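You operate a simulated robot arm through the tools that you are given. There is no shell and no other tool. Be economical: measure what you need, move in short steps, check, and stop when the job is done.

You are at the controls of a simulated two-armed robot. One attempt, no reset.

JOB
Carry the long green roller from the tool ledge to its bay with both hands.
Fine: open the keeper on the ledge and the green keeper first; lay it in the green bay of the roller rack and shut the green keeper. Where these are worked on the way, their far stop is far enough and under half their travel is too little: green keeper.

Only the result counts: the job must be done as asked and must still hold three seconds after the hand-in. Knocking over, shifting, dropping, spilling or breaking anything else fails it.

ROBOT AND FRAMES
Two 7-joint arms with two-finger parallel grippers on one trunk, on a base that drives. Base frame: it is fixed to the floor where the robot stands at the start and does not move with it; the origin is under the middle of the robot, x ahead of it, y to its left, z up. Lengths are in mm, angles in degrees, forces in N, time in s.
The left shoulder is at the start at [70, 133, 1156], the right one opposite. With the tool pointing down near the work surface each hand reaches from about 100 to 580 mm from the robot's upright axis, wherever it stands, measured 20 degrees to its own side. Places, roughly: blue keeper [-1200, 700, 700]; green bay of the roller rack [-1200, -100, 600]; green keeper [-1200, -400, 700]; keeper on the tool ledge [500, -100, 800]; long blue roller (51x6x6 cm) [-1200, 400, 700]; long green roller (51x6x6 cm) [500, -400, 800]; unit two roller lever [600, -400, 900]. Payload 1.57 kg a hand.
Tool frame (each hand has its own): the origin (TCP) lies between the finger pads and is the grasp point; the fingertips stand 30 mm ahead of it; z points along the fingers, y is the line along which they close. The gripper opens to 80 mm. The fingers are 17 mm wide and 12 mm thick; the gripper's body (40 by 82 mm) begins 80 mm behind the TCP.
Orientation is that of the tool frame in the base frame, as a unit quaternion [w, x, y, z]. With the fingers straight down and closing along the base's y, the tool's x points along the base's -x, its y along +y and its z along -z.

CONTROLS
- The arms move only by the tool arm_command. It takes "left_targets", "right_targets" or both (then of equal length, played together; a hand with none holds still); each is a list of rows, each a list of 3 entries, a list of its own where there are three numbers: the shift along the tool's x, y, z in units of 20 mm (1.0 is 20 mm), then the turn, a rotation vector about the tool's x, y, z in units of 8 degrees (1.0 is 8 degrees), then the gripper command, from -1 (shut) to 1 (fully open), values between in proportion. In form: [[[tx, ty, tz], [ax, ay, az], hand], ...]. A call has 1 to 20 rows; each row shifts and turns the commanded pose from where the row before left it, along the tool's axes as they then stand. A call with a number of a shift or a turn outside -1 to 1 is refused whole. A row lasts 0.2 s, in which the tool goes at most 50 mm and 8.6 degrees; a call with a longer step from one row to the next is refused whole, and so is a gripper value outside its range. A pose out of reach is approached as far as the arm can. The call stops where the force on the tool passes 40 N (or 10 N more than at its start, if that is more) or the arm is blocked; 0.2 s more then pass. Each finger travels about 153 mm/s and halts on what it meets, pressing with about 30 N; the grip force reading is that of the motor and also rises with nothing between the fingers. The clock runs only during rows and for 0.2 s after the last one: add rows that do not move to give the fingers time. The reply holds the time, the measured pose of the TCP, the force on the tool along the base axes, the opening and the grip force, in the units named above and with some noise, with the torque about the TCP (base axes, N m) and any sound that the robot's microphone picked up.
- Cameras (640 x 400 px; columns grow to the right, rows downward): "scene" is now at [128.1, -37.5, 1378.9]; the picture's right is [-0.45, -0.89, 0.00], its down [-0.56, 0.28, -0.78] and it looks along [0.70, -0.35, -0.62] (base axes); focal length 279 px, centre (320, 200). "left" rides on the left gripper at [72, 7, -122] in its tool frame; the picture's right is [-0.09, 1.00, 0.00], its down [-0.84, -0.08, -0.54] and it looks along [-0.54, -0.05, 0.84] (tool axes); focal length 238 px, centre (320, 200). "right" rides on the right gripper at [72, -7, -122] in its tool frame; the picture's right is [0.09, 1.00, 0.00], its down [-0.84, 0.08, -0.54] and it looks along [-0.54, 0.05, 0.84] (tool axes); focal length 238 px, centre (320, 200).
- grab_frame(camera): a new picture of that camera. No time passes.
- move_column(by): slides the trunk up (or, below 0, down) by that many mm; the arms and the scene camera ride with it, the base frame stays. It gives what a move gives, with no picture.
- drive_base(legs): drives the robot by 1 to 6 legs, each [ahead, left, turn to the left] in mm, mm and degrees, along the robot's own axes; the way and the turn of a leg run together, so that a leg with both is an arc; at most 1500 mm and 180 degrees a leg. The arms and the cameras ride along, it lands a little off, and it stops where it bumps. It gives what a move gives.
- turn_head(pan, tilt): turns the head with the scene camera to pan (to the left, within 86 degrees either way) and tilt (down, from -29 to 69), counted from straight ahead of the robot. It gives what a move gives.
- pixel_to_xyz(camera, pixels): for up to 12 pixels [column, row] of the newest picture of that camera ("zoom" is the newest enlarged one), the place [x, y, z] in the base frame of the surface seen there, good to about 2 mm. No time passes.
- inspect(camera, box): a new picture of the part [left, top, right, bottom] of that camera's present view, enlarged. No time passes.
- finish_job(): hands the job in; it is judged then, once.

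Work in short steps. Measure before you move; look again where a grasp or a placing could have gone wrong, and mend it. You have 80 turns and 58 pictures in all, those below and enlarged ones among them. Open the grippers and draw the arms clear of the work before you hand the job in, unless the task says otherwise; then end with one line.

The tools are called after "Emit:" by a JSON object that holds its "api" and its "payload". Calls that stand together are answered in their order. arm_command: Moves the arms, as the interface text tells. Its arguments: {"type":"object","properties":{"left_targets":{"type":"array","items":{"type":"array"}},"right_targets":{"type":"array","items":{"type":"array"}}},"required":[]} The other tools are called the same way: move_column (by) slides the trunk up or down; drive_base (legs) drives the base; turn_head (pan, tilt) turns the head that bears the scene camera; grab_frame (camera) takes a picture; pixel_to_xyz (camera, pixels) gives the place of the surface under pixels of a picture; inspect (camera, box) takes an enlarged picture of a part of a camera's view; finish_job () hands the job in.

At the start:

```text
t: 0.0
left_tcp_pos: [443.4, -72.3, 1174.1]
left_tcp_rot: [-0.001, -0.001, 1.0, 0.0]
left_contact_force: [-0.2, 0.0, 0.2]
left_ft_torque: [0.01, 0.03, -0.02]
left_width: 80.0
left_grasp_force: 0.0
right_tcp_pos: [326.3, -405.4, 1061.7]
right_tcp_rot: [-0.001, 0.0, 1.0, 0.0]
right_contact_force: [-0.8, 0.0, -1.3]
right_ft_torque: [-0.01, 0.01, 0.0]
right_width: 79.8
right_grasp_force: 0.1
trunk travel left (down, up): [-730.0, 210.0]
robot x, y, heading: [0.5, 0.4, -0.0]
head pan, tilt: [-26.8, 38.6]
```

scene: 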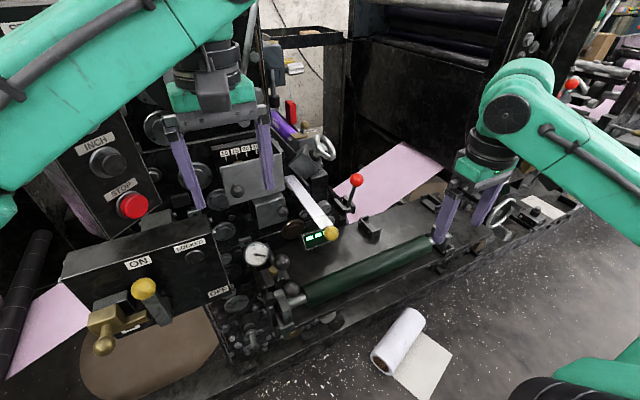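
right: 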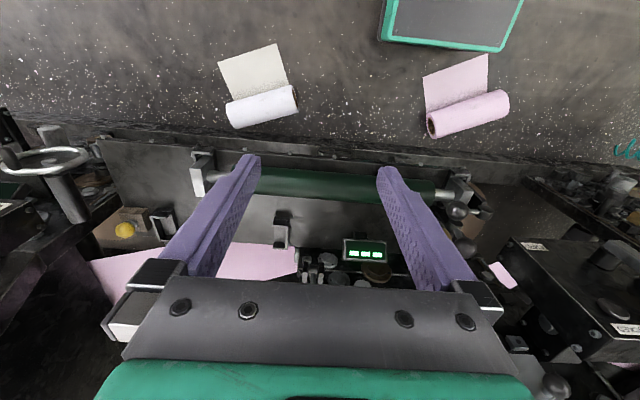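
left: 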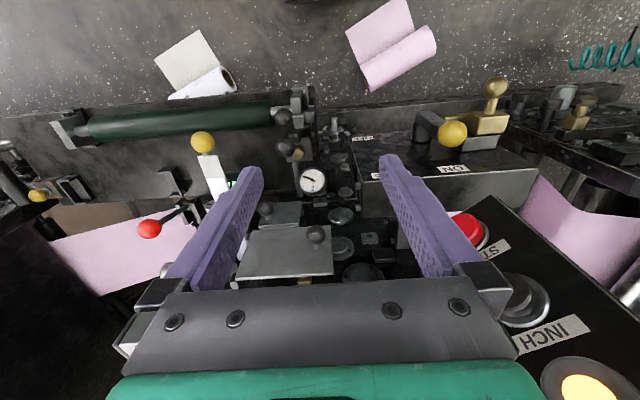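

The green roller lies on the ledge at around (370,270) in the scene, with a dark-knobbed keeper at its left end near (290,290). I enlarge both ends.

Emit:
{"api": "inspect", "payload": {"camera": "scene", "box": [220, 220, 380, 320]}}

Emit:
{"api": "inspect", "payload": {"camera": "left", "box": [30, 70, 350, 270]}}

```text
4.00 times, centred on (300, 270) of scene
```

zoom: 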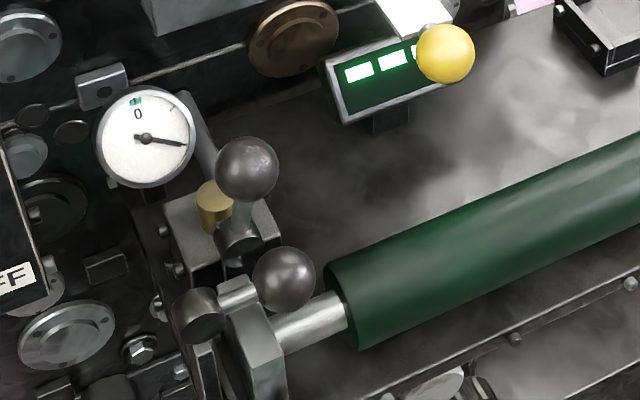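

```text
2.00 times, centred on (190, 170) of left
```

zoom: 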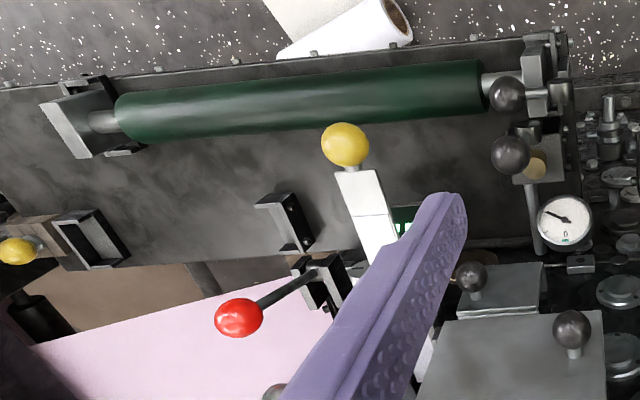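

The two grey ball knobs stand near the journal end. I measure them, the roller and its journals.

Emit:
{"api": "pixel_to_xyz", "payload": {"camera": "zoom", "pixels": [[506, 95], [560, 92], [538, 65], [510, 153], [488, 85], [300, 100], [116, 120], [100, 122], [75, 125], [343, 145], [500, 82], [300, 70]]}}

Emit:
{"api": "inspect", "payload": {"camera": "left", "box": [250, 70, 350, 170]}}

Emit:
{"api": "inspect", "payload": {"camera": "right", "box": [420, 150, 520, 230]}}

```text
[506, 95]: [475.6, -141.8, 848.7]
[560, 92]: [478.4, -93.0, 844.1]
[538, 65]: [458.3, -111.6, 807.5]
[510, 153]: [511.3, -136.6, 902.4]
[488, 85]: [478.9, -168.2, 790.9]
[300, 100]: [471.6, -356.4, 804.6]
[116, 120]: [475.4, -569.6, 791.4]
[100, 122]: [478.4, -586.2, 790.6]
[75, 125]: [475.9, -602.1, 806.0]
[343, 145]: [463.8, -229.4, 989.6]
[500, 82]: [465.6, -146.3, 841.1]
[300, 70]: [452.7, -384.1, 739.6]
```

```text
4.00 times, centred on (300, 120) of left
```

zoom: 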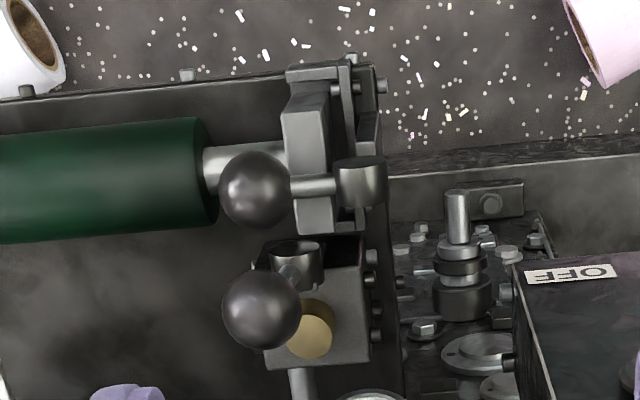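

```text
5.00 times, centred on (470, 190) of right
```

zoom: 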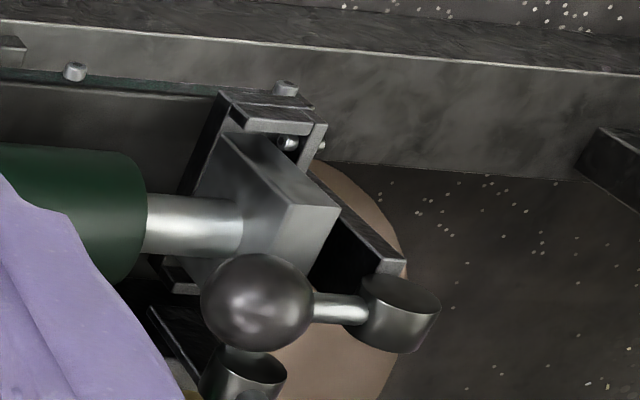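

The keeper seems to be the plate over the journal at y≈-115, with a ball handle at (476,-142,849). I bring the left hand lower and back for a close look.

Emit:
{"api": "arm_command", "payload": {"left_targets": [[[0.24, -0.2, 0.9], [0, 0, 0], 1], [[0.24, -0.2, 0.9], [0, 0, 0], 1], [[0.24, -0.2, 0.9], [0, 0, 0], 1], [[0.24, -0.2, 0.9], [0, 0, 0], 1], [[0.24, -0.2, 0.9], [0, 0, 0], 1], [[0.24, -0.2, 0.9], [0, 0, 0], 1], [[0.24, -0.2, 0.9], [0, 0, 0], 1], [[0.24, -0.2, 0.9], [0, 0, 0], 1], [[0.24, -0.2, 0.9], [0, 0, 0], 1], [[0.24, -0.2, 0.9], [0, 0, 0], 1], [[0.24, -0.2, 0.9], [0, 0, 0], 1], [[0.24, -0.2, 0.9], [0, 0, 0], 1]]}}

Emit:
{"api": "grab_frame", "payload": {"camera": "left"}}

Emit:
{"api": "inspect", "payload": {"camera": "left", "box": [240, 100, 400, 200]}}

```text
t: 2.6
left_tcp_pos: [386.5, -120.6, 959.8]
left_tcp_rot: [-0.001, -0.001, 1.0, 0.0]
left_contact_force: [-0.5, 0.0, 0.6]
left_ft_torque: [0.0, -0.01, -0.02]
left_width: 80.0
left_grasp_force: 0.1
right_tcp_pos: [326.9, -405.5, 1061.7]
right_tcp_rot: [0.0, 0.001, 1.0, 0.0]
right_contact_force: [-0.1, -0.2, 1.1]
right_ft_torque: [-0.01, 0.02, 0.0]
right_width: 80.0
right_grasp_force: 0.1
trunk travel left (down, up): [-730.0, 210.0]
robot x, y, heading: [1.8, -0.1, 0.1]
head pan, tilt: [-26.8, 38.6]
```

```text
50 pictures are left
```

left: 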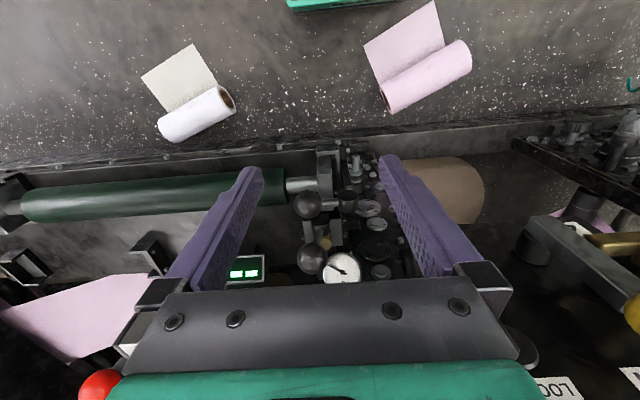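

```text
4.00 times, centred on (320, 150) of left
```

zoom: 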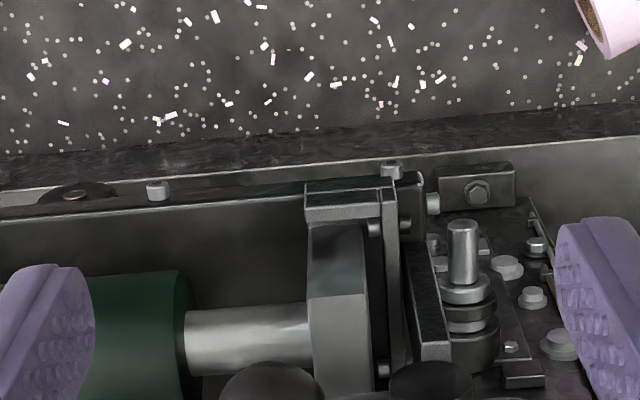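

I zoom on the knob area lower in this view.

Emit:
{"api": "inspect", "payload": {"camera": "left", "box": [270, 150, 390, 270]}}

Emit:
{"api": "inspect", "payload": {"camera": "scene", "box": [250, 240, 330, 340]}}

```text
3.33 times, centred on (330, 210) of left
```

zoom: 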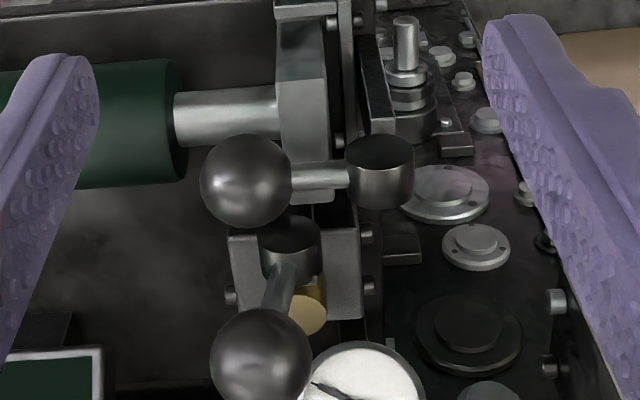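

```text
4.00 times, centred on (290, 290) of scene
```

zoom: 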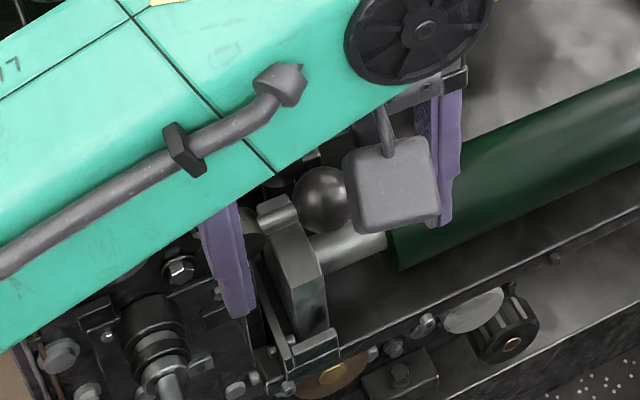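

I need coordinates of these parts, so I take the close view again and measure.

Emit:
{"api": "inspect", "payload": {"camera": "left", "box": [275, 140, 375, 270]}}

Emit:
{"api": "pixel_to_xyz", "payload": {"camera": "left", "pixels": [[345, 190], [344, 201], [330, 202], [308, 203], [324, 219], [324, 235], [311, 258], [327, 243], [338, 235], [300, 185], [325, 160], [327, 180]]}}

```text
3.08 times, centred on (325, 205) of left
```

zoom: 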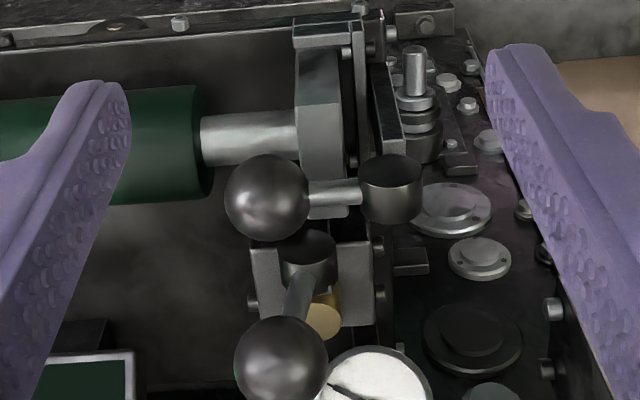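

```text
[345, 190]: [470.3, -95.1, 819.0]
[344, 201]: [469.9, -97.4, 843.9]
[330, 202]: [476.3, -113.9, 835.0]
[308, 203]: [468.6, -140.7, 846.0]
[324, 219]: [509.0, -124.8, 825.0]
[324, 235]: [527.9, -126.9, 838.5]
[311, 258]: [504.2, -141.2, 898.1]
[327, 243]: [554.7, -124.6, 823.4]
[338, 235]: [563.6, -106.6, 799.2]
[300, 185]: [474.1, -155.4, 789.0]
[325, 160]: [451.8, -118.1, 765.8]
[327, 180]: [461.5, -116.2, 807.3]
```

The lever geometry is unclear from above. I tilt the left hand 40° to look in more level from the front.

Emit:
{"api": "arm_command", "payload": {"left_targets": [[[0, 0, 0], [0, -1, 0], 1], [[0, 0, 0], [0, -1, 0], 1], [[0, 0, 0], [0, -1, 0], 1], [[0, 0, 0], [0, -1, 0], 1], [[0, 0, 0], [0, -1, 0], 1], [[0.63, 0, 0.76], [0, 0, 0], 1], [[0.63, 0, 0.76], [0, 0, 0], 1], [[0.63, 0, 0.76], [0, 0, 0], 1], [[0.63, 0, 0.76], [0, 0, 0], 1]]}}

Emit:
{"api": "inspect", "payload": {"camera": "left", "box": [230, 90, 400, 220]}}

```text
t: 4.6
left_tcp_pos: [385.1, -119.8, 880.8]
left_tcp_rot: [0.342, -0.001, 0.94, 0.0]
left_contact_force: [-0.1, -0.7, 0.2]
left_ft_torque: [-0.02, 0.02, 0.01]
left_width: 80.1
left_grasp_force: 0.0
right_tcp_pos: [325.1, -406.1, 1061.0]
right_tcp_rot: [0.0, -0.001, 1.0, 0.0]
right_contact_force: [0.1, -0.6, 0.0]
right_ft_torque: [0.01, -0.01, -0.02]
right_width: 80.1
right_grasp_force: 0.1
trunk travel left (down, up): [-730.0, 210.0]
robot x, y, heading: [1.8, -0.3, -0.0]
head pan, tilt: [-26.8, 38.6]
```

```text
3.08 times, centred on (315, 155) of left
```

zoom: 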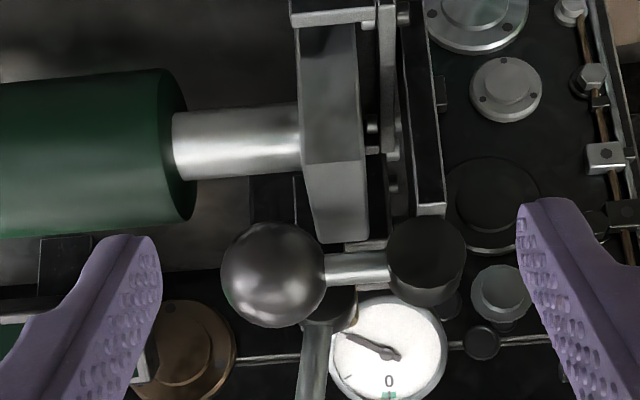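

The first lever's post is upright at (480,-93) and its arm lies over the slot. I need a side view of both levers, so I raise the left hand and bring the right hand in to look from the front right.

Emit:
{"api": "arm_command", "payload": {"left_targets": [[[-0.64, 0, -0.77], [0, 0, 0], 1], [[-0.64, 0, -0.77], [0, 0, 0], 1], [[-0.64, 0, -0.77], [0, 0, 0], 1], [[-0.64, 0, -0.77], [0, 0, 0], 1], [[-0.64, 0, -0.77], [0, 0, 0], 1], [[-0.64, 0, -0.77], [0, 0, 0], 1], [[-0.64, 0, -0.77], [0, 0, 0], 1], [[-0.64, 0, -0.77], [0, 0, 0], 1], [[-0.64, 0, -0.77], [0, 0, 0], 1], [[-0.64, 0, -0.77], [0, 0, 0], 1]], "right_targets": [[[0, 0, 0], [0, 0, -0.975], 1], [[0, 0, 0], [0, 0, -0.975], 1], [[0, 0, 0], [0, 0, -0.975], 1], [[0, 0, 0], [0, 0, -0.975], 1], [[0, 0, 0], [0, 0, -0.975], 1], [[0, 0, 0], [0, -0.85, 0], 1], [[0, 0, 0], [0, -0.85, 0], 1], [[0, 0, 0], [0, -0.85, 0], 1], [[0, 0, 0], [0, -0.85, 0], 1], [[0, 0, 0], [0, -0.85, 0], 1]]}}

Emit:
{"api": "arm_command", "payload": {"right_targets": [[[-0.175, 0.46, 0.95], [0, 0, 0], 1], [[-0.175, 0.46, 0.95], [0, 0, 0], 1], [[-0.175, 0.46, 0.95], [0, 0, 0], 1], [[-0.175, 0.46, 0.95], [0, 0, 0], 1], [[-0.175, 0.46, 0.95], [0, 0, 0], 1], [[-0.175, 0.46, 0.95], [0, 0, 0], 1], [[-0.175, 0.46, 0.95], [0, 0, 0], 1], [[-0.175, 0.46, 0.95], [0, 0, 0], 1], [[-0.175, 0.46, 0.95], [0, 0, 0], 1], [[-0.175, 0.46, 0.95], [0, 0, 0], 1], [[-0.175, 0.46, 0.95], [0, 0, 0], 1], [[-0.175, 0.46, 0.95], [0, 0, 0], 1]]}}

Emit:
{"api": "inspect", "payload": {"camera": "right", "box": [220, 110, 420, 260]}}

```text
t: 6.0
left_tcp_pos: [431.8, -56.8, 978.9]
left_tcp_rot: [0.387, -0.019, 0.917, 0.099]
left_contact_force: [-0.7, -0.3, 0.1]
left_ft_torque: [-0.01, -0.03, 0.02]
left_width: 79.8
left_grasp_force: 0.1
right_tcp_pos: [325.7, -406.7, 1061.1]
right_tcp_rot: [0.042, -0.336, 0.941, 0.015]
right_contact_force: [-0.6, 0.4, -1.1]
right_ft_torque: [-0.01, -0.03, 0.0]
right_width: 80.1
right_grasp_force: 0.0
trunk travel left (down, up): [-730.0, 210.0]
robot x, y, heading: [-0.0, -1.7, -0.1]
head pan, tilt: [-26.8, 38.6]
stopped in row 6 (left hand): the arm was blocked; the commanded pose is now the measured one
```

```text
t: 8.6
left_tcp_pos: [431.1, -58.0, 977.3]
left_tcp_rot: [0.386, -0.017, 0.917, 0.098]
left_contact_force: [0.5, -0.4, 0.2]
left_ft_torque: [-0.02, -0.01, -0.02]
left_width: 80.0
left_grasp_force: 0.1
right_tcp_pos: [304.4, -282.2, 838.1]
right_tcp_rot: [0.041, -0.334, 0.941, 0.015]
right_contact_force: [-0.3, -0.3, -0.1]
right_ft_torque: [-0.02, 0.0, 0.03]
right_width: 80.1
right_grasp_force: 0.1
trunk travel left (down, up): [-730.0, 210.0]
robot x, y, heading: [0.5, 0.1, 0.0]
head pan, tilt: [-26.8, 38.6]
```

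```text
2.67 times, centred on (320, 185) of right
```

zoom: 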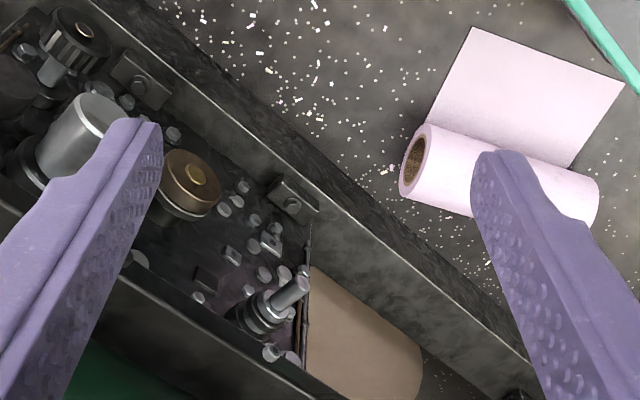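

The left arm met a limit, and the stop also cut off the right hand's tilt. The right hand has only yawed, so I tilt it now and move it nearer.

Emit:
{"api": "arm_command", "payload": {"right_targets": [[[0, 0, 0], [0, -1, 0], 1], [[0, 0, 0], [0, -1, 0], 1], [[0, 0, 0], [0, -1, 0], 1], [[0, 0, 0], [0, -1, 0], 1], [[0, 0, 0], [0, -1, 0], 1], [[-0.87, 0, 0.2], [0, 0, 0], 1], [[-0.87, 0, 0.2], [0, 0, 0], 1], [[-0.87, 0, 0.2], [0, 0, 0], 1], [[-0.87, 0, 0.2], [0, 0, 0], 1], [[-0.87, 0, 0.2], [0, 0, 0], 1]]}}

Emit:
{"api": "inspect", "payload": {"camera": "right", "box": [200, 100, 440, 250]}}

```text
t: 10.8
left_tcp_pos: [431.9, -57.2, 977.7]
left_tcp_rot: [0.386, -0.018, 0.917, 0.097]
left_contact_force: [0.1, -0.3, -0.3]
left_ft_torque: [-0.02, -0.03, 0.0]
left_width: 79.8
left_grasp_force: 0.1
right_tcp_pos: [360.3, -255.9, 885.4]
right_tcp_rot: [0.339, -0.329, 0.877, 0.092]
right_contact_force: [0.9, 0.3, 0.9]
right_ft_torque: [0.0, 0.01, 0.01]
right_width: 79.9
right_grasp_force: 0.1
trunk travel left (down, up): [-730.0, 210.0]
robot x, y, heading: [0.1, -1.7, -0.1]
head pan, tilt: [-26.8, 38.6]
```

```text
2.67 times, centred on (320, 175) of right
```

zoom: 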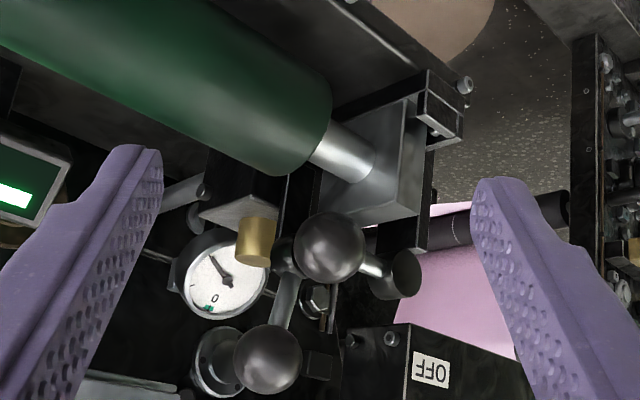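

Now both levers are separate in view. I zoom further and measure their shapes.

Emit:
{"api": "inspect", "payload": {"camera": "right", "box": [270, 120, 390, 250]}}

Emit:
{"api": "pixel_to_xyz", "payload": {"camera": "right", "pixels": [[323, 193], [338, 201], [350, 203], [307, 196], [307, 214], [300, 234], [295, 190], [292, 175], [330, 157], [345, 165], [352, 150], [350, 190]]}}

```text
3.08 times, centred on (330, 185) of right
```

zoom: 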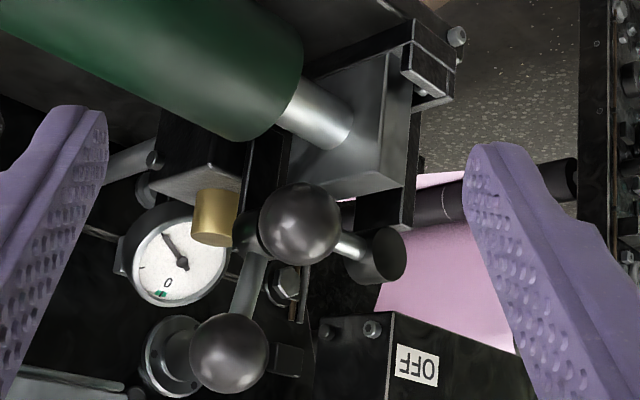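

```text
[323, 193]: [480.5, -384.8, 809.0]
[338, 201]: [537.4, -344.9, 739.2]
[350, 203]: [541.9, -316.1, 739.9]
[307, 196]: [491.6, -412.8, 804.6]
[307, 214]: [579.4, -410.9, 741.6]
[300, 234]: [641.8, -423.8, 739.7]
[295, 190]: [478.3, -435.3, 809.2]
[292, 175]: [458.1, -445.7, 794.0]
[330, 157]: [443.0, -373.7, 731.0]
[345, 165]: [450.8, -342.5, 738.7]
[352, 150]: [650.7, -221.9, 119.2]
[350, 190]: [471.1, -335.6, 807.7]
```

Those values belong to an older frame, so I measure on the zoom picture instead.

Emit:
{"api": "pixel_to_xyz", "payload": {"camera": "zoom", "pixels": [[298, 222], [350, 245], [375, 258], [395, 262], [245, 240], [247, 285], [228, 350], [212, 215], [195, 180], [315, 110], [345, 187], [400, 100]]}}

```text
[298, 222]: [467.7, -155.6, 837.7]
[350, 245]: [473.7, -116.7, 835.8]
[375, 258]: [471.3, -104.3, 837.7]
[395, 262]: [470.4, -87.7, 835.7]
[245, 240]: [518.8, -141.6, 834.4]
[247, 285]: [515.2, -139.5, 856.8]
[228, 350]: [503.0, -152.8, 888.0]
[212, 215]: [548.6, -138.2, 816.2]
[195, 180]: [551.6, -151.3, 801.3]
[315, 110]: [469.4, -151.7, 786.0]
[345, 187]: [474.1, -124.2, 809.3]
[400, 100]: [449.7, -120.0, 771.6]
```

Before I drive anywhere I need to know what lies on the floor, as paper rolls are near. I first bring both hands back upright and in close, then look.

Emit:
{"api": "arm_command", "payload": {"left_targets": [[[0, 0, -0.9], [0, 0, 0], 1], [[0, 0, -0.9], [0, 0, 0], 1], [[0, 0, 0], [0, 1, 0], 1], [[0, 0, 0], [0, 1, 0], 1], [[0, 0, 0], [0, 1, 0], 1], [[0, 0, 0], [0, 1, 0], 1], [[0, 0, 0], [0, 1, 0], 1], [[0.6, 0, -0.9], [0, 0, 0], 1], [[0.6, 0, -0.9], [0, 0, 0], 1], [[0.6, 0, -0.9], [0, 0, 0], 1], [[0.6, 0, -0.9], [0, 0, 0], 1], [[0.6, 0, -0.9], [0, 0, 0], 1]], "right_targets": [[[0, 0, -0.9], [0, 0, 0], 1], [[0, 0, -0.9], [0, 0, 0], 1], [[0, 0, 0], [0, 1, 0], 1], [[0, 0, 0], [0, 1, 0], 1], [[0, 0, 0], [0, 1, 0], 1], [[0, 0, 0], [0, 1, 0], 1], [[0, 0, 0], [0, 1, 0], 1], [[0.5, 0, -0.9], [0, 0, 0.9], 1], [[0.5, 0, -0.9], [0, 0, 1], 1], [[0.5, 0, -0.9], [0, 0, 1], 1], [[0.5, 0, -0.9], [0, 0, 1], 1], [[0.5, 0, -0.9], [0, 0, 1], 1]]}}

Emit:
{"api": "turn_head", "payload": {"pan": 0, "tilt": 60}}

Emit:
{"api": "grab_frame", "payload": {"camera": "scene"}}

```text
t: 11.4
left_tcp_pos: [448.5, -8.1, 1012.2]
left_tcp_rot: [0.439, -0.032, 0.879, 0.186]
left_contact_force: [-0.3, 0.4, -0.1]
left_ft_torque: [0.03, 0.02, -0.02]
left_width: 80.2
left_grasp_force: 0.1
left hand out of reach, approached as far as the arm can: row 3
right_tcp_pos: [360.4, -261.8, 900.3]
right_tcp_rot: [0.356, -0.31, 0.873, 0.12]
right_contact_force: [-0.4, -1.0, -0.7]
right_ft_torque: [-0.02, 0.01, 0.04]
right_width: 80.0
right_grasp_force: 0.0
right hand out of reach, approached as far as the arm can: row 1, 2
trunk travel left (down, up): [-730.0, 210.0]
robot x, y, heading: [-0.0, -2.3, 0.3]
head pan, tilt: [-26.8, 38.6]
stopped in row 3 (left hand): the arm was blocked; the commanded pose is now the measured one
```

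```text
t: 12.4
left_tcp_pos: [447.3, -9.6, 1010.8]
left_tcp_rot: [0.438, -0.032, 0.879, 0.186]
left_contact_force: [-0.5, -0.4, 0.8]
left_ft_torque: [0.03, 0.03, 0.0]
left_width: 80.0
left_grasp_force: 0.1
right_tcp_pos: [358.5, -261.3, 900.5]
right_tcp_rot: [0.357, -0.31, 0.873, 0.12]
right_contact_force: [1.1, 0.5, -0.4]
right_ft_torque: [0.01, 0.01, 0.01]
right_width: 80.1
right_grasp_force: 0.0
trunk travel left (down, up): [-730.0, 210.0]
robot x, y, heading: [-0.2, 2.3, -0.2]
head pan, tilt: [0.0, 60.0]
```

```text
41 pictures are left
```

scene: 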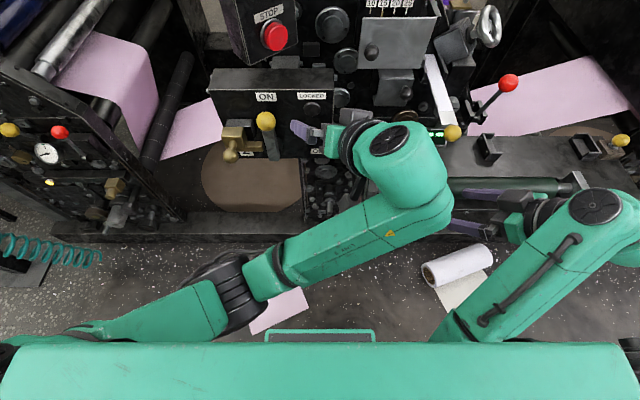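

The left hand is near the panel and was at its reach limit with the tilt. I untilt both hands in place without pulling back.

Emit:
{"api": "arm_command", "payload": {"left_targets": [[[0, 0, 0], [0, 1, 0], 1], [[0, 0, 0], [0, 1, 0], 1], [[0, 0, 0], [0, 1, 0], 1], [[0, 0, 0], [0, 1, 0], 1], [[0, 0, 0], [0, 1, 0], 1]], "right_targets": [[[0, 0, 0], [0, 1, 0], 1], [[0, 0, 0], [0, 1, 0], 1], [[0, 0, 0], [0, 1, 0], 1], [[0, 0, 0], [0, 1, 0], 1], [[0, 0, 0], [0, 1, 0], 1]]}}

Emit:
{"api": "pixel_to_xyz", "payload": {"camera": "scene", "pixels": [[460, 265], [430, 280], [290, 300], [290, 318], [440, 205], [320, 230], [150, 260], [450, 315], [60, 280]]}}

```text
t: 12.8
left_tcp_pos: [458.5, 35.5, 997.5]
left_tcp_rot: [0.395, -0.047, 0.879, 0.262]
left_contact_force: [-34.4, -16.8, 9.7]
left_ft_torque: [0.43, -0.48, 1.65]
left_width: 79.1
left_grasp_force: 0.1
left hand out of reach, approached as far as the arm can: row 2
right_tcp_pos: [358.7, -262.5, 900.4]
right_tcp_rot: [0.304, -0.317, 0.892, 0.105]
right_contact_force: [1.3, 0.5, -0.9]
right_ft_torque: [-0.03, 0.05, 0.0]
right_width: 80.0
right_grasp_force: 0.1
trunk travel left (down, up): [-730.0, 210.0]
robot x, y, heading: [2.0, 1.0, 0.2]
head pan, tilt: [0.0, 60.0]
stopped in row 2 (left hand): the force on the tool passed its limit at 82 N (the readings are from after the stop); the commanded pose is now the measured one
```

```text
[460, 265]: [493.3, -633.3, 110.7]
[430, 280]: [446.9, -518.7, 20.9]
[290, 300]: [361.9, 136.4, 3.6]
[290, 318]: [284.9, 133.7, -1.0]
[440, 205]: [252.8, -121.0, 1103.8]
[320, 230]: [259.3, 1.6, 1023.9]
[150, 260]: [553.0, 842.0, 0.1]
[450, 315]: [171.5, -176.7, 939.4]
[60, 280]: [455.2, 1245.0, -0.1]
```

The left hand touched something in front (force −34 N in x). I look before moving it.

Emit:
{"api": "inspect", "payload": {"camera": "scene", "box": [200, 60, 440, 210]}}

Emit:
{"api": "grab_frame", "payload": {"camera": "left"}}

```text
2.67 times, centred on (320, 135) of scene
```

zoom: 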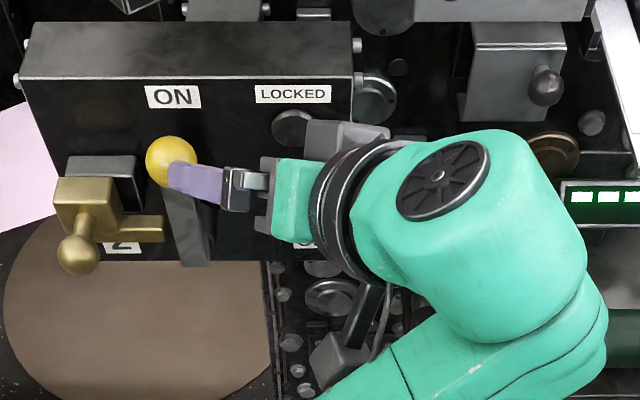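

```text
39 pictures are left
```

left: 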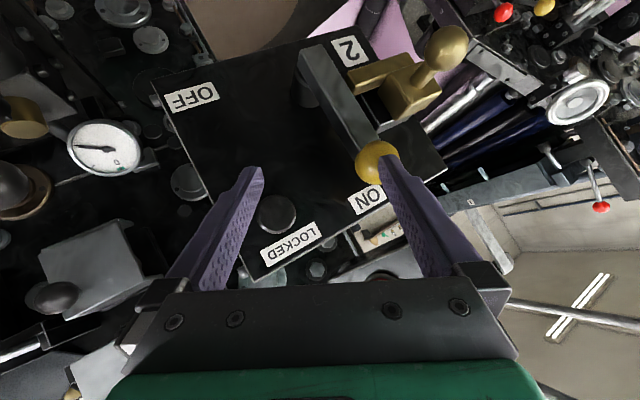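

The left finger leans against the yellow-knobbed panel lever from the front right. Backing the base straight away frees it safely.

Emit:
{"api": "drive_base", "payload": {"legs": [[-150, 0, 0]]}}

Emit:
{"api": "grab_frame", "payload": {"camera": "scene"}}

```text
t: 14.2
left_tcp_pos: [313.7, 38.5, 994.9]
left_tcp_rot: [0.392, -0.046, 0.881, 0.261]
left_contact_force: [-0.3, 0.5, 0.6]
left_ft_torque: [0.0, -0.02, 0.02]
left_width: 80.0
left_grasp_force: 0.1
right_tcp_pos: [212.5, -258.8, 899.0]
right_tcp_rot: [0.303, -0.316, 0.893, 0.104]
right_contact_force: [-0.2, -0.1, -0.2]
right_ft_torque: [0.05, 0.03, 0.0]
right_width: 79.9
right_grasp_force: 0.1
trunk travel left (down, up): [-730.0, 210.0]
robot x, y, heading: [-150.8, -2.2, -0.0]
head pan, tilt: [0.0, 60.0]
```

```text
38 pictures are left
```

scene: 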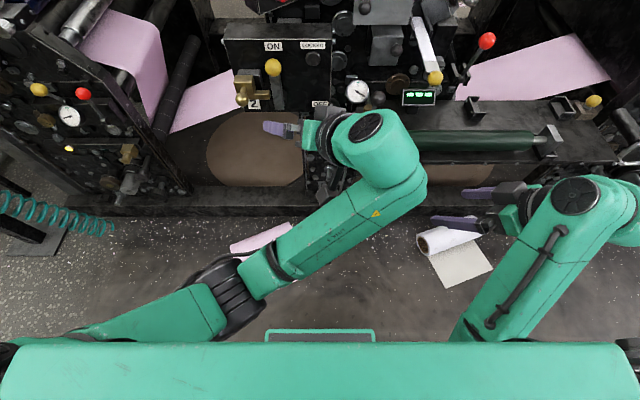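

The panel lever looks unmoved (ball still by ON). Both hands are now free, so I rotate both back to straight down.

Emit:
{"api": "arm_command", "payload": {"left_targets": [[[0, 0, 0], [0.487, 0.731, 0.086], 1], [[0, 0, 0], [0.487, 0.731, 0.086], 1], [[0, 0, 0], [0.487, 0.731, 0.086], 1], [[0, 0, 0], [0.487, 0.731, 0.086], 1], [[0, 0, 0], [0.487, 0.731, 0.086], 1], [[0, 0, 0], [0.487, 0.731, 0.086], 1], [[0, 0, 0], [0.487, 0.731, 0.086], 1], [[0, 0, 0], [0.487, 0.731, 0.086], 1]], "right_targets": [[[0, 0, 0], [0.193, 0.563, 0.587], 1], [[0, 0, 0], [0.193, 0.563, 0.587], 1], [[0, 0, 0], [0.193, 0.563, 0.587], 1], [[0, 0, 0], [0.193, 0.563, 0.587], 1], [[0, 0, 0], [0.193, 0.563, 0.587], 1], [[0, 0, 0], [0.193, 0.563, 0.587], 1], [[0, 0, 0], [0.193, 0.563, 0.587], 1], [[0, 0, 0], [0.193, 0.563, 0.587], 1]]}}

Emit:
{"api": "turn_head", "payload": {"pan": 86, "tilt": 30}}

Emit:
{"api": "grab_frame", "payload": {"camera": "scene"}}

```text
t: 14.8
left_tcp_pos: [321.0, 101.8, 970.7]
left_tcp_rot: [0.298, -0.045, 0.907, 0.295]
left_contact_force: [0.1, -0.2, -0.2]
left_ft_torque: [0.0, 0.03, -0.01]
left_width: 80.1
left_grasp_force: 0.0
left hand out of reach, approached as far as the arm can: row 3
right_tcp_pos: [213.4, -259.4, 899.5]
right_tcp_rot: [0.232, -0.245, 0.938, 0.079]
right_contact_force: [-0.2, 0.2, -0.3]
right_ft_torque: [-0.01, 0.01, 0.01]
right_width: 79.9
right_grasp_force: 0.1
trunk travel left (down, up): [-730.0, 210.0]
robot x, y, heading: [-149.9, 1.1, 0.1]
head pan, tilt: [0.0, 60.0]
stopped in row 3 (left hand): the arm was blocked; the commanded pose is now the measured one
```

```text
t: 16.4
left_tcp_pos: [321.3, 100.8, 970.1]
left_tcp_rot: [0.297, -0.045, 0.907, 0.296]
left_contact_force: [0.5, 0.1, -0.3]
left_ft_torque: [0.01, -0.01, 0.04]
left_width: 79.7
left_grasp_force: 0.1
right_tcp_pos: [213.9, -261.3, 898.2]
right_tcp_rot: [0.233, -0.244, 0.938, 0.08]
right_contact_force: [0.0, 0.1, 0.6]
right_ft_torque: [0.01, 0.01, 0.04]
right_width: 80.1
right_grasp_force: 0.1
trunk travel left (down, up): [-730.0, 210.0]
robot x, y, heading: [-151.5, 3.2, -0.0]
head pan, tilt: [85.9, 30.0]
```

```text
37 pictures are left
```

scene: 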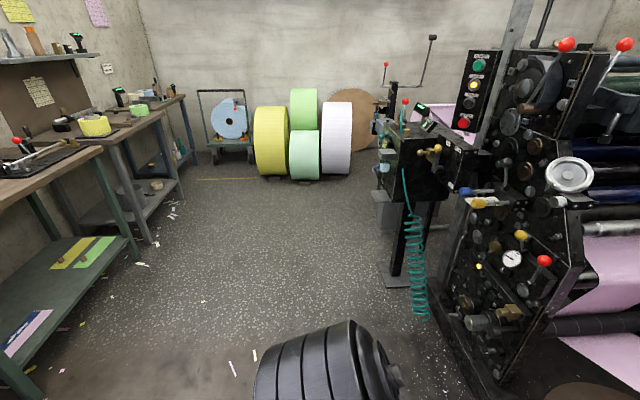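

The left arm is near a joint limit. I lower that hand in the free space in front of the ledge first, then rotate it back, while the right hand completes its own turn.

Emit:
{"api": "arm_command", "payload": {"left_targets": [[[0.565, -0.51, 0.65], [0, 0, 0], 1], [[0.565, -0.51, 0.65], [0, 0, 0], 1], [[0.565, -0.51, 0.65], [0, 0, 0], 1], [[0.565, -0.51, 0.65], [0, 0, 0], 1], [[0.565, -0.51, 0.65], [0, 0, 0], 1]]}}

Emit:
{"api": "arm_command", "payload": {"right_targets": [[[0, 0, 0], [0.193, 0.563, 0.587], 1], [[0, 0, 0], [0.193, 0.563, 0.587], 1], [[0, 0, 0], [0.193, 0.563, 0.587], 1], [[0, 0, 0], [0.193, 0.563, 0.587], 1], [[0, 0, 0], [0.193, 0.563, 0.587], 1], [[0, 0, 0], [0.193, 0.563, 0.587], 1]]}}

```text
t: 17.6
left_tcp_pos: [325.4, 108.7, 871.8]
left_tcp_rot: [0.3, -0.046, 0.903, 0.304]
left_contact_force: [0.0, -0.6, -0.8]
left_ft_torque: [0.01, -0.03, 0.01]
left_width: 80.0
left_grasp_force: 0.1
right_tcp_pos: [212.3, -260.2, 900.0]
right_tcp_rot: [0.231, -0.244, 0.939, 0.079]
right_contact_force: [-0.2, -0.6, -0.6]
right_ft_torque: [-0.01, 0.01, 0.0]
right_width: 80.0
right_grasp_force: 0.1
trunk travel left (down, up): [-730.0, 210.0]
robot x, y, heading: [-150.4, 2.5, 0.0]
head pan, tilt: [85.9, 30.0]
```

```text
t: 19.0
left_tcp_pos: [321.9, 108.4, 868.3]
left_tcp_rot: [0.296, -0.044, 0.904, 0.305]
left_contact_force: [0.2, -0.2, -0.6]
left_ft_torque: [0.03, -0.02, 0.0]
left_width: 80.1
left_grasp_force: 0.1
right_tcp_pos: [213.3, -259.2, 898.4]
right_tcp_rot: [0.0, -0.001, 1.0, 0.001]
right_contact_force: [0.3, -0.2, -0.5]
right_ft_torque: [0.01, 0.02, 0.01]
right_width: 79.7
right_grasp_force: 0.2
trunk travel left (down, up): [-730.0, 210.0]
robot x, y, heading: [-150.5, -2.9, -0.1]
head pan, tilt: [85.9, 30.0]
```

The left hand tracked well going down, and the right hand is straight again. I now untilt the left hand.

Emit:
{"api": "arm_command", "payload": {"left_targets": [[[0, 0, 0], [0.55, 0.55, 0.083], 1], [[0, 0, 0], [0.55, 0.55, 0.083], 1], [[0, 0, 0], [0.55, 0.55, 0.083], 1], [[0, 0, 0], [0.55, 0.55, 0.083], 1], [[0, 0, 0], [0.55, 0.55, 0.083], 1], [[0, 0, 0], [0.55, 0.55, 0.083], 1], [[0, 0, 0], [0.55, 0.55, 0.083], 1], [[0, 0, 0], [0.55, 0.55, 0.083], 1]]}}

Emit:
{"api": "turn_head", "payload": {"pan": -86, "tilt": 30}}

Emit:
{"api": "grab_frame", "payload": {"camera": "scene"}}

```text
t: 19.9
left_tcp_pos: [318.4, 159.8, 853.5]
left_tcp_rot: [0.173, -0.029, 0.949, 0.26]
left_contact_force: [-0.2, 0.7, 0.8]
left_ft_torque: [-0.01, 0.0, 0.0]
left_width: 80.0
left_grasp_force: 0.0
right_tcp_pos: [213.0, -259.5, 899.5]
right_tcp_rot: [0.001, -0.002, 1.0, 0.001]
right_contact_force: [0.3, -0.4, 0.2]
right_ft_torque: [-0.01, 0.02, 0.0]
right_width: 79.8
right_grasp_force: 0.0
trunk travel left (down, up): [-730.0, 210.0]
robot x, y, heading: [-149.6, 3.5, -0.1]
head pan, tilt: [85.9, 30.0]
stopped in row 4 (left hand): the arm was blocked; the commanded pose is now the measured one
```

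```text
t: 22.5
left_tcp_pos: [317.6, 160.1, 854.5]
left_tcp_rot: [0.175, -0.028, 0.949, 0.261]
left_contact_force: [0.5, 1.2, 0.7]
left_ft_torque: [0.0, -0.02, 0.05]
left_width: 80.0
left_grasp_force: 0.0
right_tcp_pos: [213.5, -259.3, 898.8]
right_tcp_rot: [0.003, -0.003, 1.0, 0.001]
right_contact_force: [-1.4, -0.6, -0.2]
right_ft_torque: [0.01, -0.02, 0.0]
right_width: 79.7
right_grasp_force: 0.2
trunk travel left (down, up): [-730.0, 210.0]
robot x, y, heading: [-151.2, -4.1, 0.1]
head pan, tilt: [-85.9, 30.0]
```

```text
36 pictures are left
```

scene: 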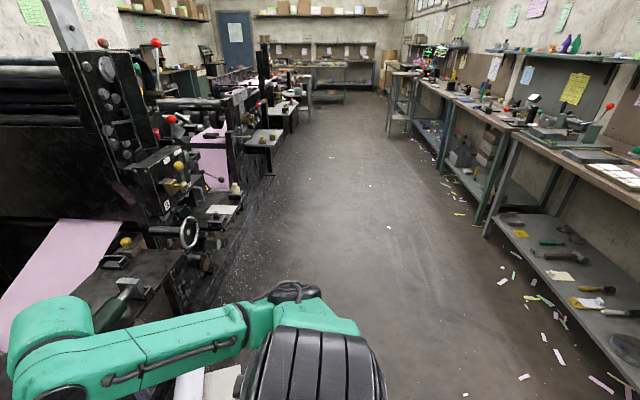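

The aisle to the right is clear. The left hand needs to go outward as it straightens, so I combine a +y shift with the rest of the turn.

Emit:
{"api": "arm_command", "payload": {"left_targets": [[[0, 0.86, 0.5], [0, 0, 0], 1], [[0, 0.86, 0.5], [0, 0, 0], 1], [[0.04, 0.86, 0.45], [0.633, 0.425, 0.068], 1], [[0.04, 0.9, 0.35], [0.633, 0.425, 0.068], 1], [[0.04, 0.95, 0.25], [0.633, 0.425, 0.068], 1], [[0, 0, 0], [0.633, 0.425, 0.068], 1], [[0, 0, 0], [0.633, 0.425, 0.068], 1], [[0, 0, 0], [0.633, 0.425, 0.068], 1]]}}

```text
t: 24.3
left_tcp_pos: [317.3, 257.4, 857.9]
left_tcp_rot: [-0.002, 0.0, 1.0, -0.001]
left_contact_force: [0.1, -0.8, -0.8]
left_ft_torque: [-0.01, -0.01, 0.03]
left_width: 80.1
left_grasp_force: 0.0
right_tcp_pos: [212.7, -259.9, 898.6]
right_tcp_rot: [0.001, -0.003, 1.0, 0.001]
right_contact_force: [0.9, -0.2, -0.1]
right_ft_torque: [-0.01, -0.01, -0.01]
right_width: 80.0
right_grasp_force: 0.0
trunk travel left (down, up): [-730.0, 210.0]
robot x, y, heading: [-150.5, -2.5, 0.0]
head pan, tilt: [-85.9, 30.0]
```

The left hand is straight again. I turn the robot around in place to face the rack, then look.

Emit:
{"api": "drive_base", "payload": {"legs": [[0, 0, 90], [0, 0, 90]]}}

Emit:
{"api": "turn_head", "payload": {"pan": 0, "tilt": 38}}

Emit:
{"api": "grab_frame", "payload": {"camera": "scene"}}

```text
t: 32.3
left_tcp_pos: [-621.7, -250.5, 858.4]
left_tcp_rot: [0.0, 1.0, -0.008, 0.0]
left_contact_force: [-0.3, -0.6, 0.7]
left_ft_torque: [-0.02, 0.0, 0.0]
left_width: 79.8
left_grasp_force: 0.1
right_tcp_pos: [-508.5, 264.2, 898.7]
right_tcp_rot: [0.001, 1.0, -0.005, -0.001]
right_contact_force: [-0.1, 0.2, 0.3]
right_ft_torque: [0.04, -0.02, -0.02]
right_width: 79.9
right_grasp_force: 0.0
trunk travel left (down, up): [-730.0, 210.0]
robot x, y, heading: [-151.2, -1.5, 179.2]
head pan, tilt: [-85.9, 30.0]
```

```text
t: 33.9
left_tcp_pos: [-620.1, -250.7, 859.5]
left_tcp_rot: [0.0, 1.0, -0.008, 0.001]
left_contact_force: [-0.3, -0.8, -1.0]
left_ft_torque: [0.0, 0.0, 0.0]
left_width: 79.8
left_grasp_force: 0.1
right_tcp_pos: [-508.1, 265.9, 898.5]
right_tcp_rot: [0.001, 1.0, -0.005, -0.002]
right_contact_force: [0.4, -0.1, 0.6]
right_ft_torque: [0.0, -0.02, -0.02]
right_width: 79.9
right_grasp_force: 0.0
trunk travel left (down, up): [-730.0, 210.0]
robot x, y, heading: [-150.3, -1.8, 179.4]
head pan, tilt: [0.0, 38.0]
```

```text
35 pictures are left
```

scene: 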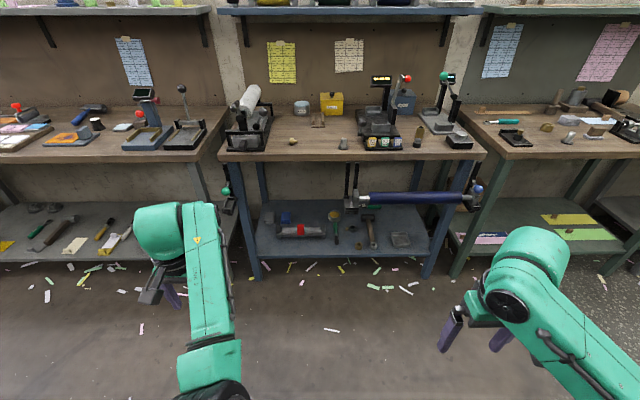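

The rack hangs below the bench edge: green-balled keeper near (226,195), the blue roller on the right. I zoom in and measure.

Emit:
{"api": "inspect", "payload": {"camera": "scene", "box": [205, 150, 285, 230]}}

Emit:
{"api": "inspect", "payload": {"camera": "scene", "box": [330, 150, 500, 240]}}

Emit:
{"api": "pixel_to_xyz", "payload": {"camera": "scene", "pixels": [[226, 191], [229, 205], [347, 200], [356, 175], [478, 190], [410, 197], [350, 160], [230, 158], [480, 160]]}}

```text
5.00 times, centred on (245, 190) of scene
```

zoom: 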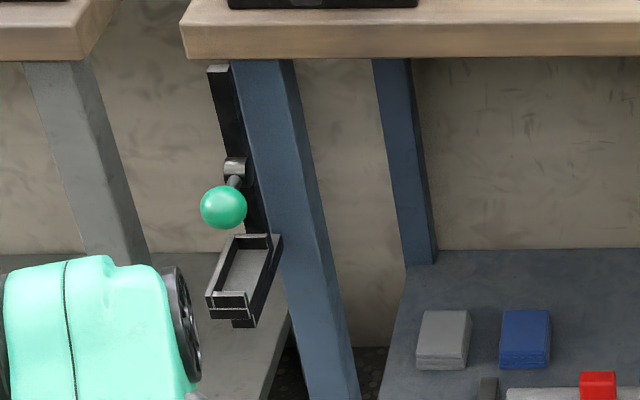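

```text
3.76 times, centred on (415, 195) of scene
```

zoom: 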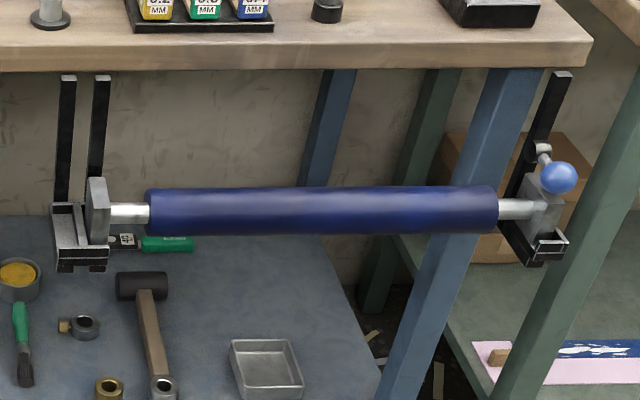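

```text
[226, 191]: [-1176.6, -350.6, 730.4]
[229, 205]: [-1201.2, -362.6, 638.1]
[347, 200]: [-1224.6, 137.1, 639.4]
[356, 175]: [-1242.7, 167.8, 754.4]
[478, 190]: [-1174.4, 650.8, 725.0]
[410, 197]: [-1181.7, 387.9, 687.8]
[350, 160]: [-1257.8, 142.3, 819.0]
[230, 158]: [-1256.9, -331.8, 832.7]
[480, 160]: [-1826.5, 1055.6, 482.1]
```

The gray end blocks turn out to belong to the roller, seated in trays. Each keeper is an arm with a ball pivoting on an upright post over the block, and the green one sits above the tray at y≈-360. I check the bench edge height and drive closer.

Emit:
{"api": "pixel_to_xyz", "payload": {"camera": "scene", "pixels": [[300, 151], [300, 159], [420, 151], [222, 151], [300, 230], [250, 275], [426, 275]]}}

Emit:
{"api": "drive_base", "payload": {"legs": [[300, 110, 0.6]]}}

Emit:
{"api": "grab_frame", "payload": {"camera": "left"}}

```text
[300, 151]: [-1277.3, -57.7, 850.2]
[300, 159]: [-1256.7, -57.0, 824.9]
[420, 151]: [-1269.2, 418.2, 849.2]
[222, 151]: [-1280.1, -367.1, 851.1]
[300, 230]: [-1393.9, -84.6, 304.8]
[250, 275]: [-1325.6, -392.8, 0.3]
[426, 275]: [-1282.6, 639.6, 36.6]
```

```text
t: 36.0
left_tcp_pos: [-921.5, -358.9, 858.6]
left_tcp_rot: [0.0, 1.0, -0.005, 0.001]
left_contact_force: [-0.2, -0.5, 0.5]
left_ft_torque: [0.03, 0.0, -0.05]
left_width: 80.0
left_grasp_force: 0.2
right_tcp_pos: [-812.0, 158.2, 900.0]
right_tcp_rot: [0.001, 1.0, -0.002, -0.003]
right_contact_force: [0.1, -0.5, -0.7]
right_ft_torque: [-0.04, -0.02, 0.03]
right_width: 80.0
right_grasp_force: 0.2
trunk travel left (down, up): [-730.0, 210.0]
robot x, y, heading: [-451.6, -106.0, 179.7]
head pan, tilt: [0.0, 38.0]
```

```text
32 pictures are left
```

left: 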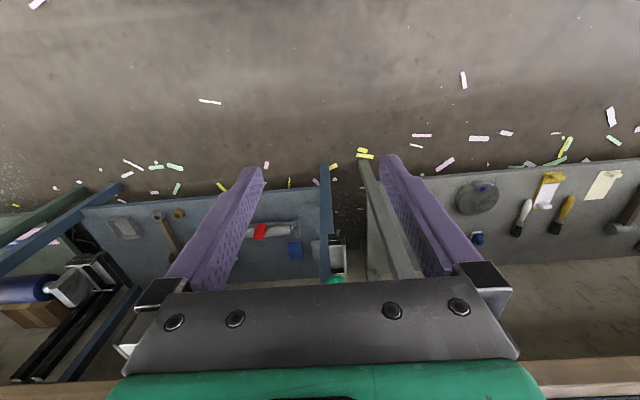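

Green ball appears at (335,281), tray at (338,258). I go 170 mm nearer and zoom.

Emit:
{"api": "drive_base", "payload": {"legs": [[170, 0, 0.3]]}}

Emit:
{"api": "inspect", "payload": {"camera": "left", "box": [260, 130, 400, 270]}}

Emit:
{"api": "inspect", "payload": {"camera": "scene", "box": [100, 160, 220, 260]}}

```text
t: 37.5
left_tcp_pos: [-1090.4, -359.7, 858.6]
left_tcp_rot: [0.0, 1.0, -0.003, 0.0]
left_contact_force: [0.2, 0.3, 0.6]
left_ft_torque: [0.02, -0.01, -0.01]
left_width: 80.0
left_grasp_force: 0.1
right_tcp_pos: [-982.1, 158.5, 898.8]
right_tcp_rot: [0.001, 1.0, 0.001, -0.002]
right_contact_force: [-0.4, -0.3, 1.1]
right_ft_torque: [0.01, -0.01, -0.02]
right_width: 80.1
right_grasp_force: 0.1
trunk travel left (down, up): [-730.0, 210.0]
robot x, y, heading: [-621.8, -105.3, 179.6]
head pan, tilt: [0.0, 38.0]
```

```text
2.86 times, centred on (330, 200) of left
```

zoom: 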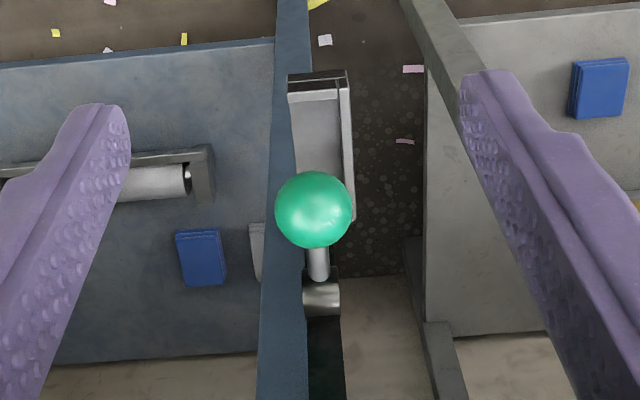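

```text
4.00 times, centred on (160, 210) of scene
```

zoom: 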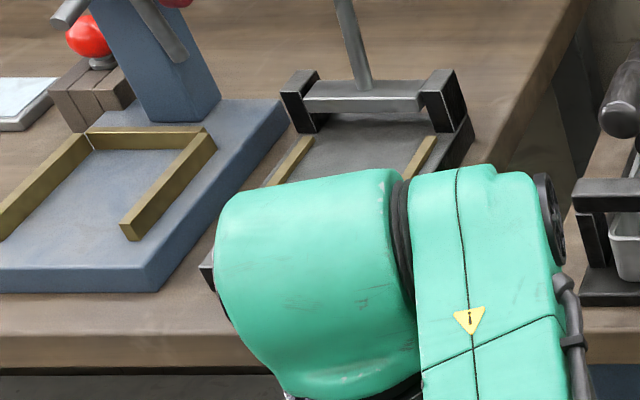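

The green keeper's pivot cylinder looks horizontal here, so I measure it.

Emit:
{"api": "inspect", "payload": {"camera": "left", "box": [300, 150, 360, 240]}}

Emit:
{"api": "grab_frame", "payload": {"camera": "left"}}

Emit:
{"api": "pixel_to_xyz", "payload": {"camera": "left", "pixels": [[329, 203], [331, 221], [331, 233], [327, 236], [337, 236], [330, 245], [326, 160], [340, 165], [328, 180], [381, 200], [336, 175], [333, 196]]}}

```text
4.44 times, centred on (330, 195) of left
```

zoom: 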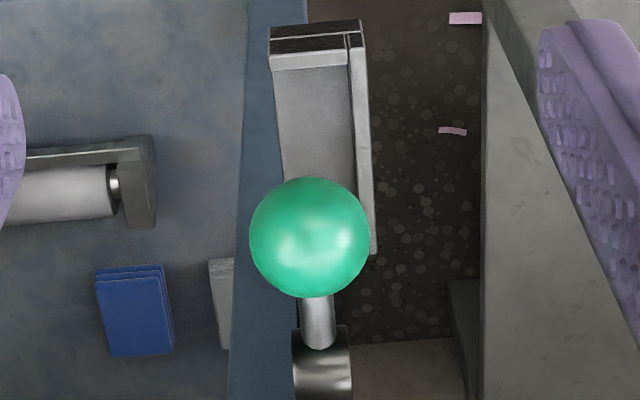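

```text
28 pictures are left
```

left: 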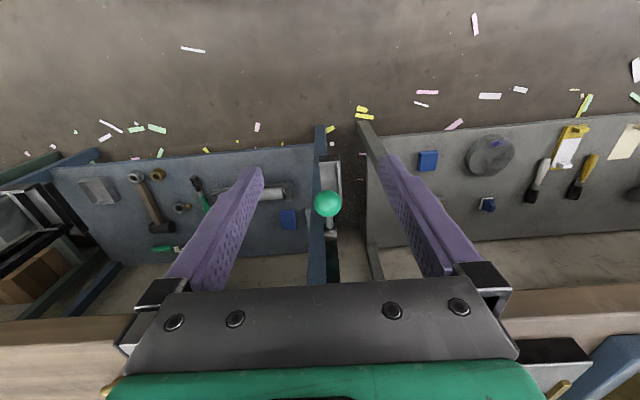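

```text
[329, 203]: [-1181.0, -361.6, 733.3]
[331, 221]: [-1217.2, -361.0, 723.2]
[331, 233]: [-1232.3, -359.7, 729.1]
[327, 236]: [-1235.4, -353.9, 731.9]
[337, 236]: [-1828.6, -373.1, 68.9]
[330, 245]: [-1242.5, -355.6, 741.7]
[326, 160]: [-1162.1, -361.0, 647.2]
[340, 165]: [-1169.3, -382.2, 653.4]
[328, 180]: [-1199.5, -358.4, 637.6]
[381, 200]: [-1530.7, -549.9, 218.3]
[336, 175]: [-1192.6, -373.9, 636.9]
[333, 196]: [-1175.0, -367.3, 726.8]
```

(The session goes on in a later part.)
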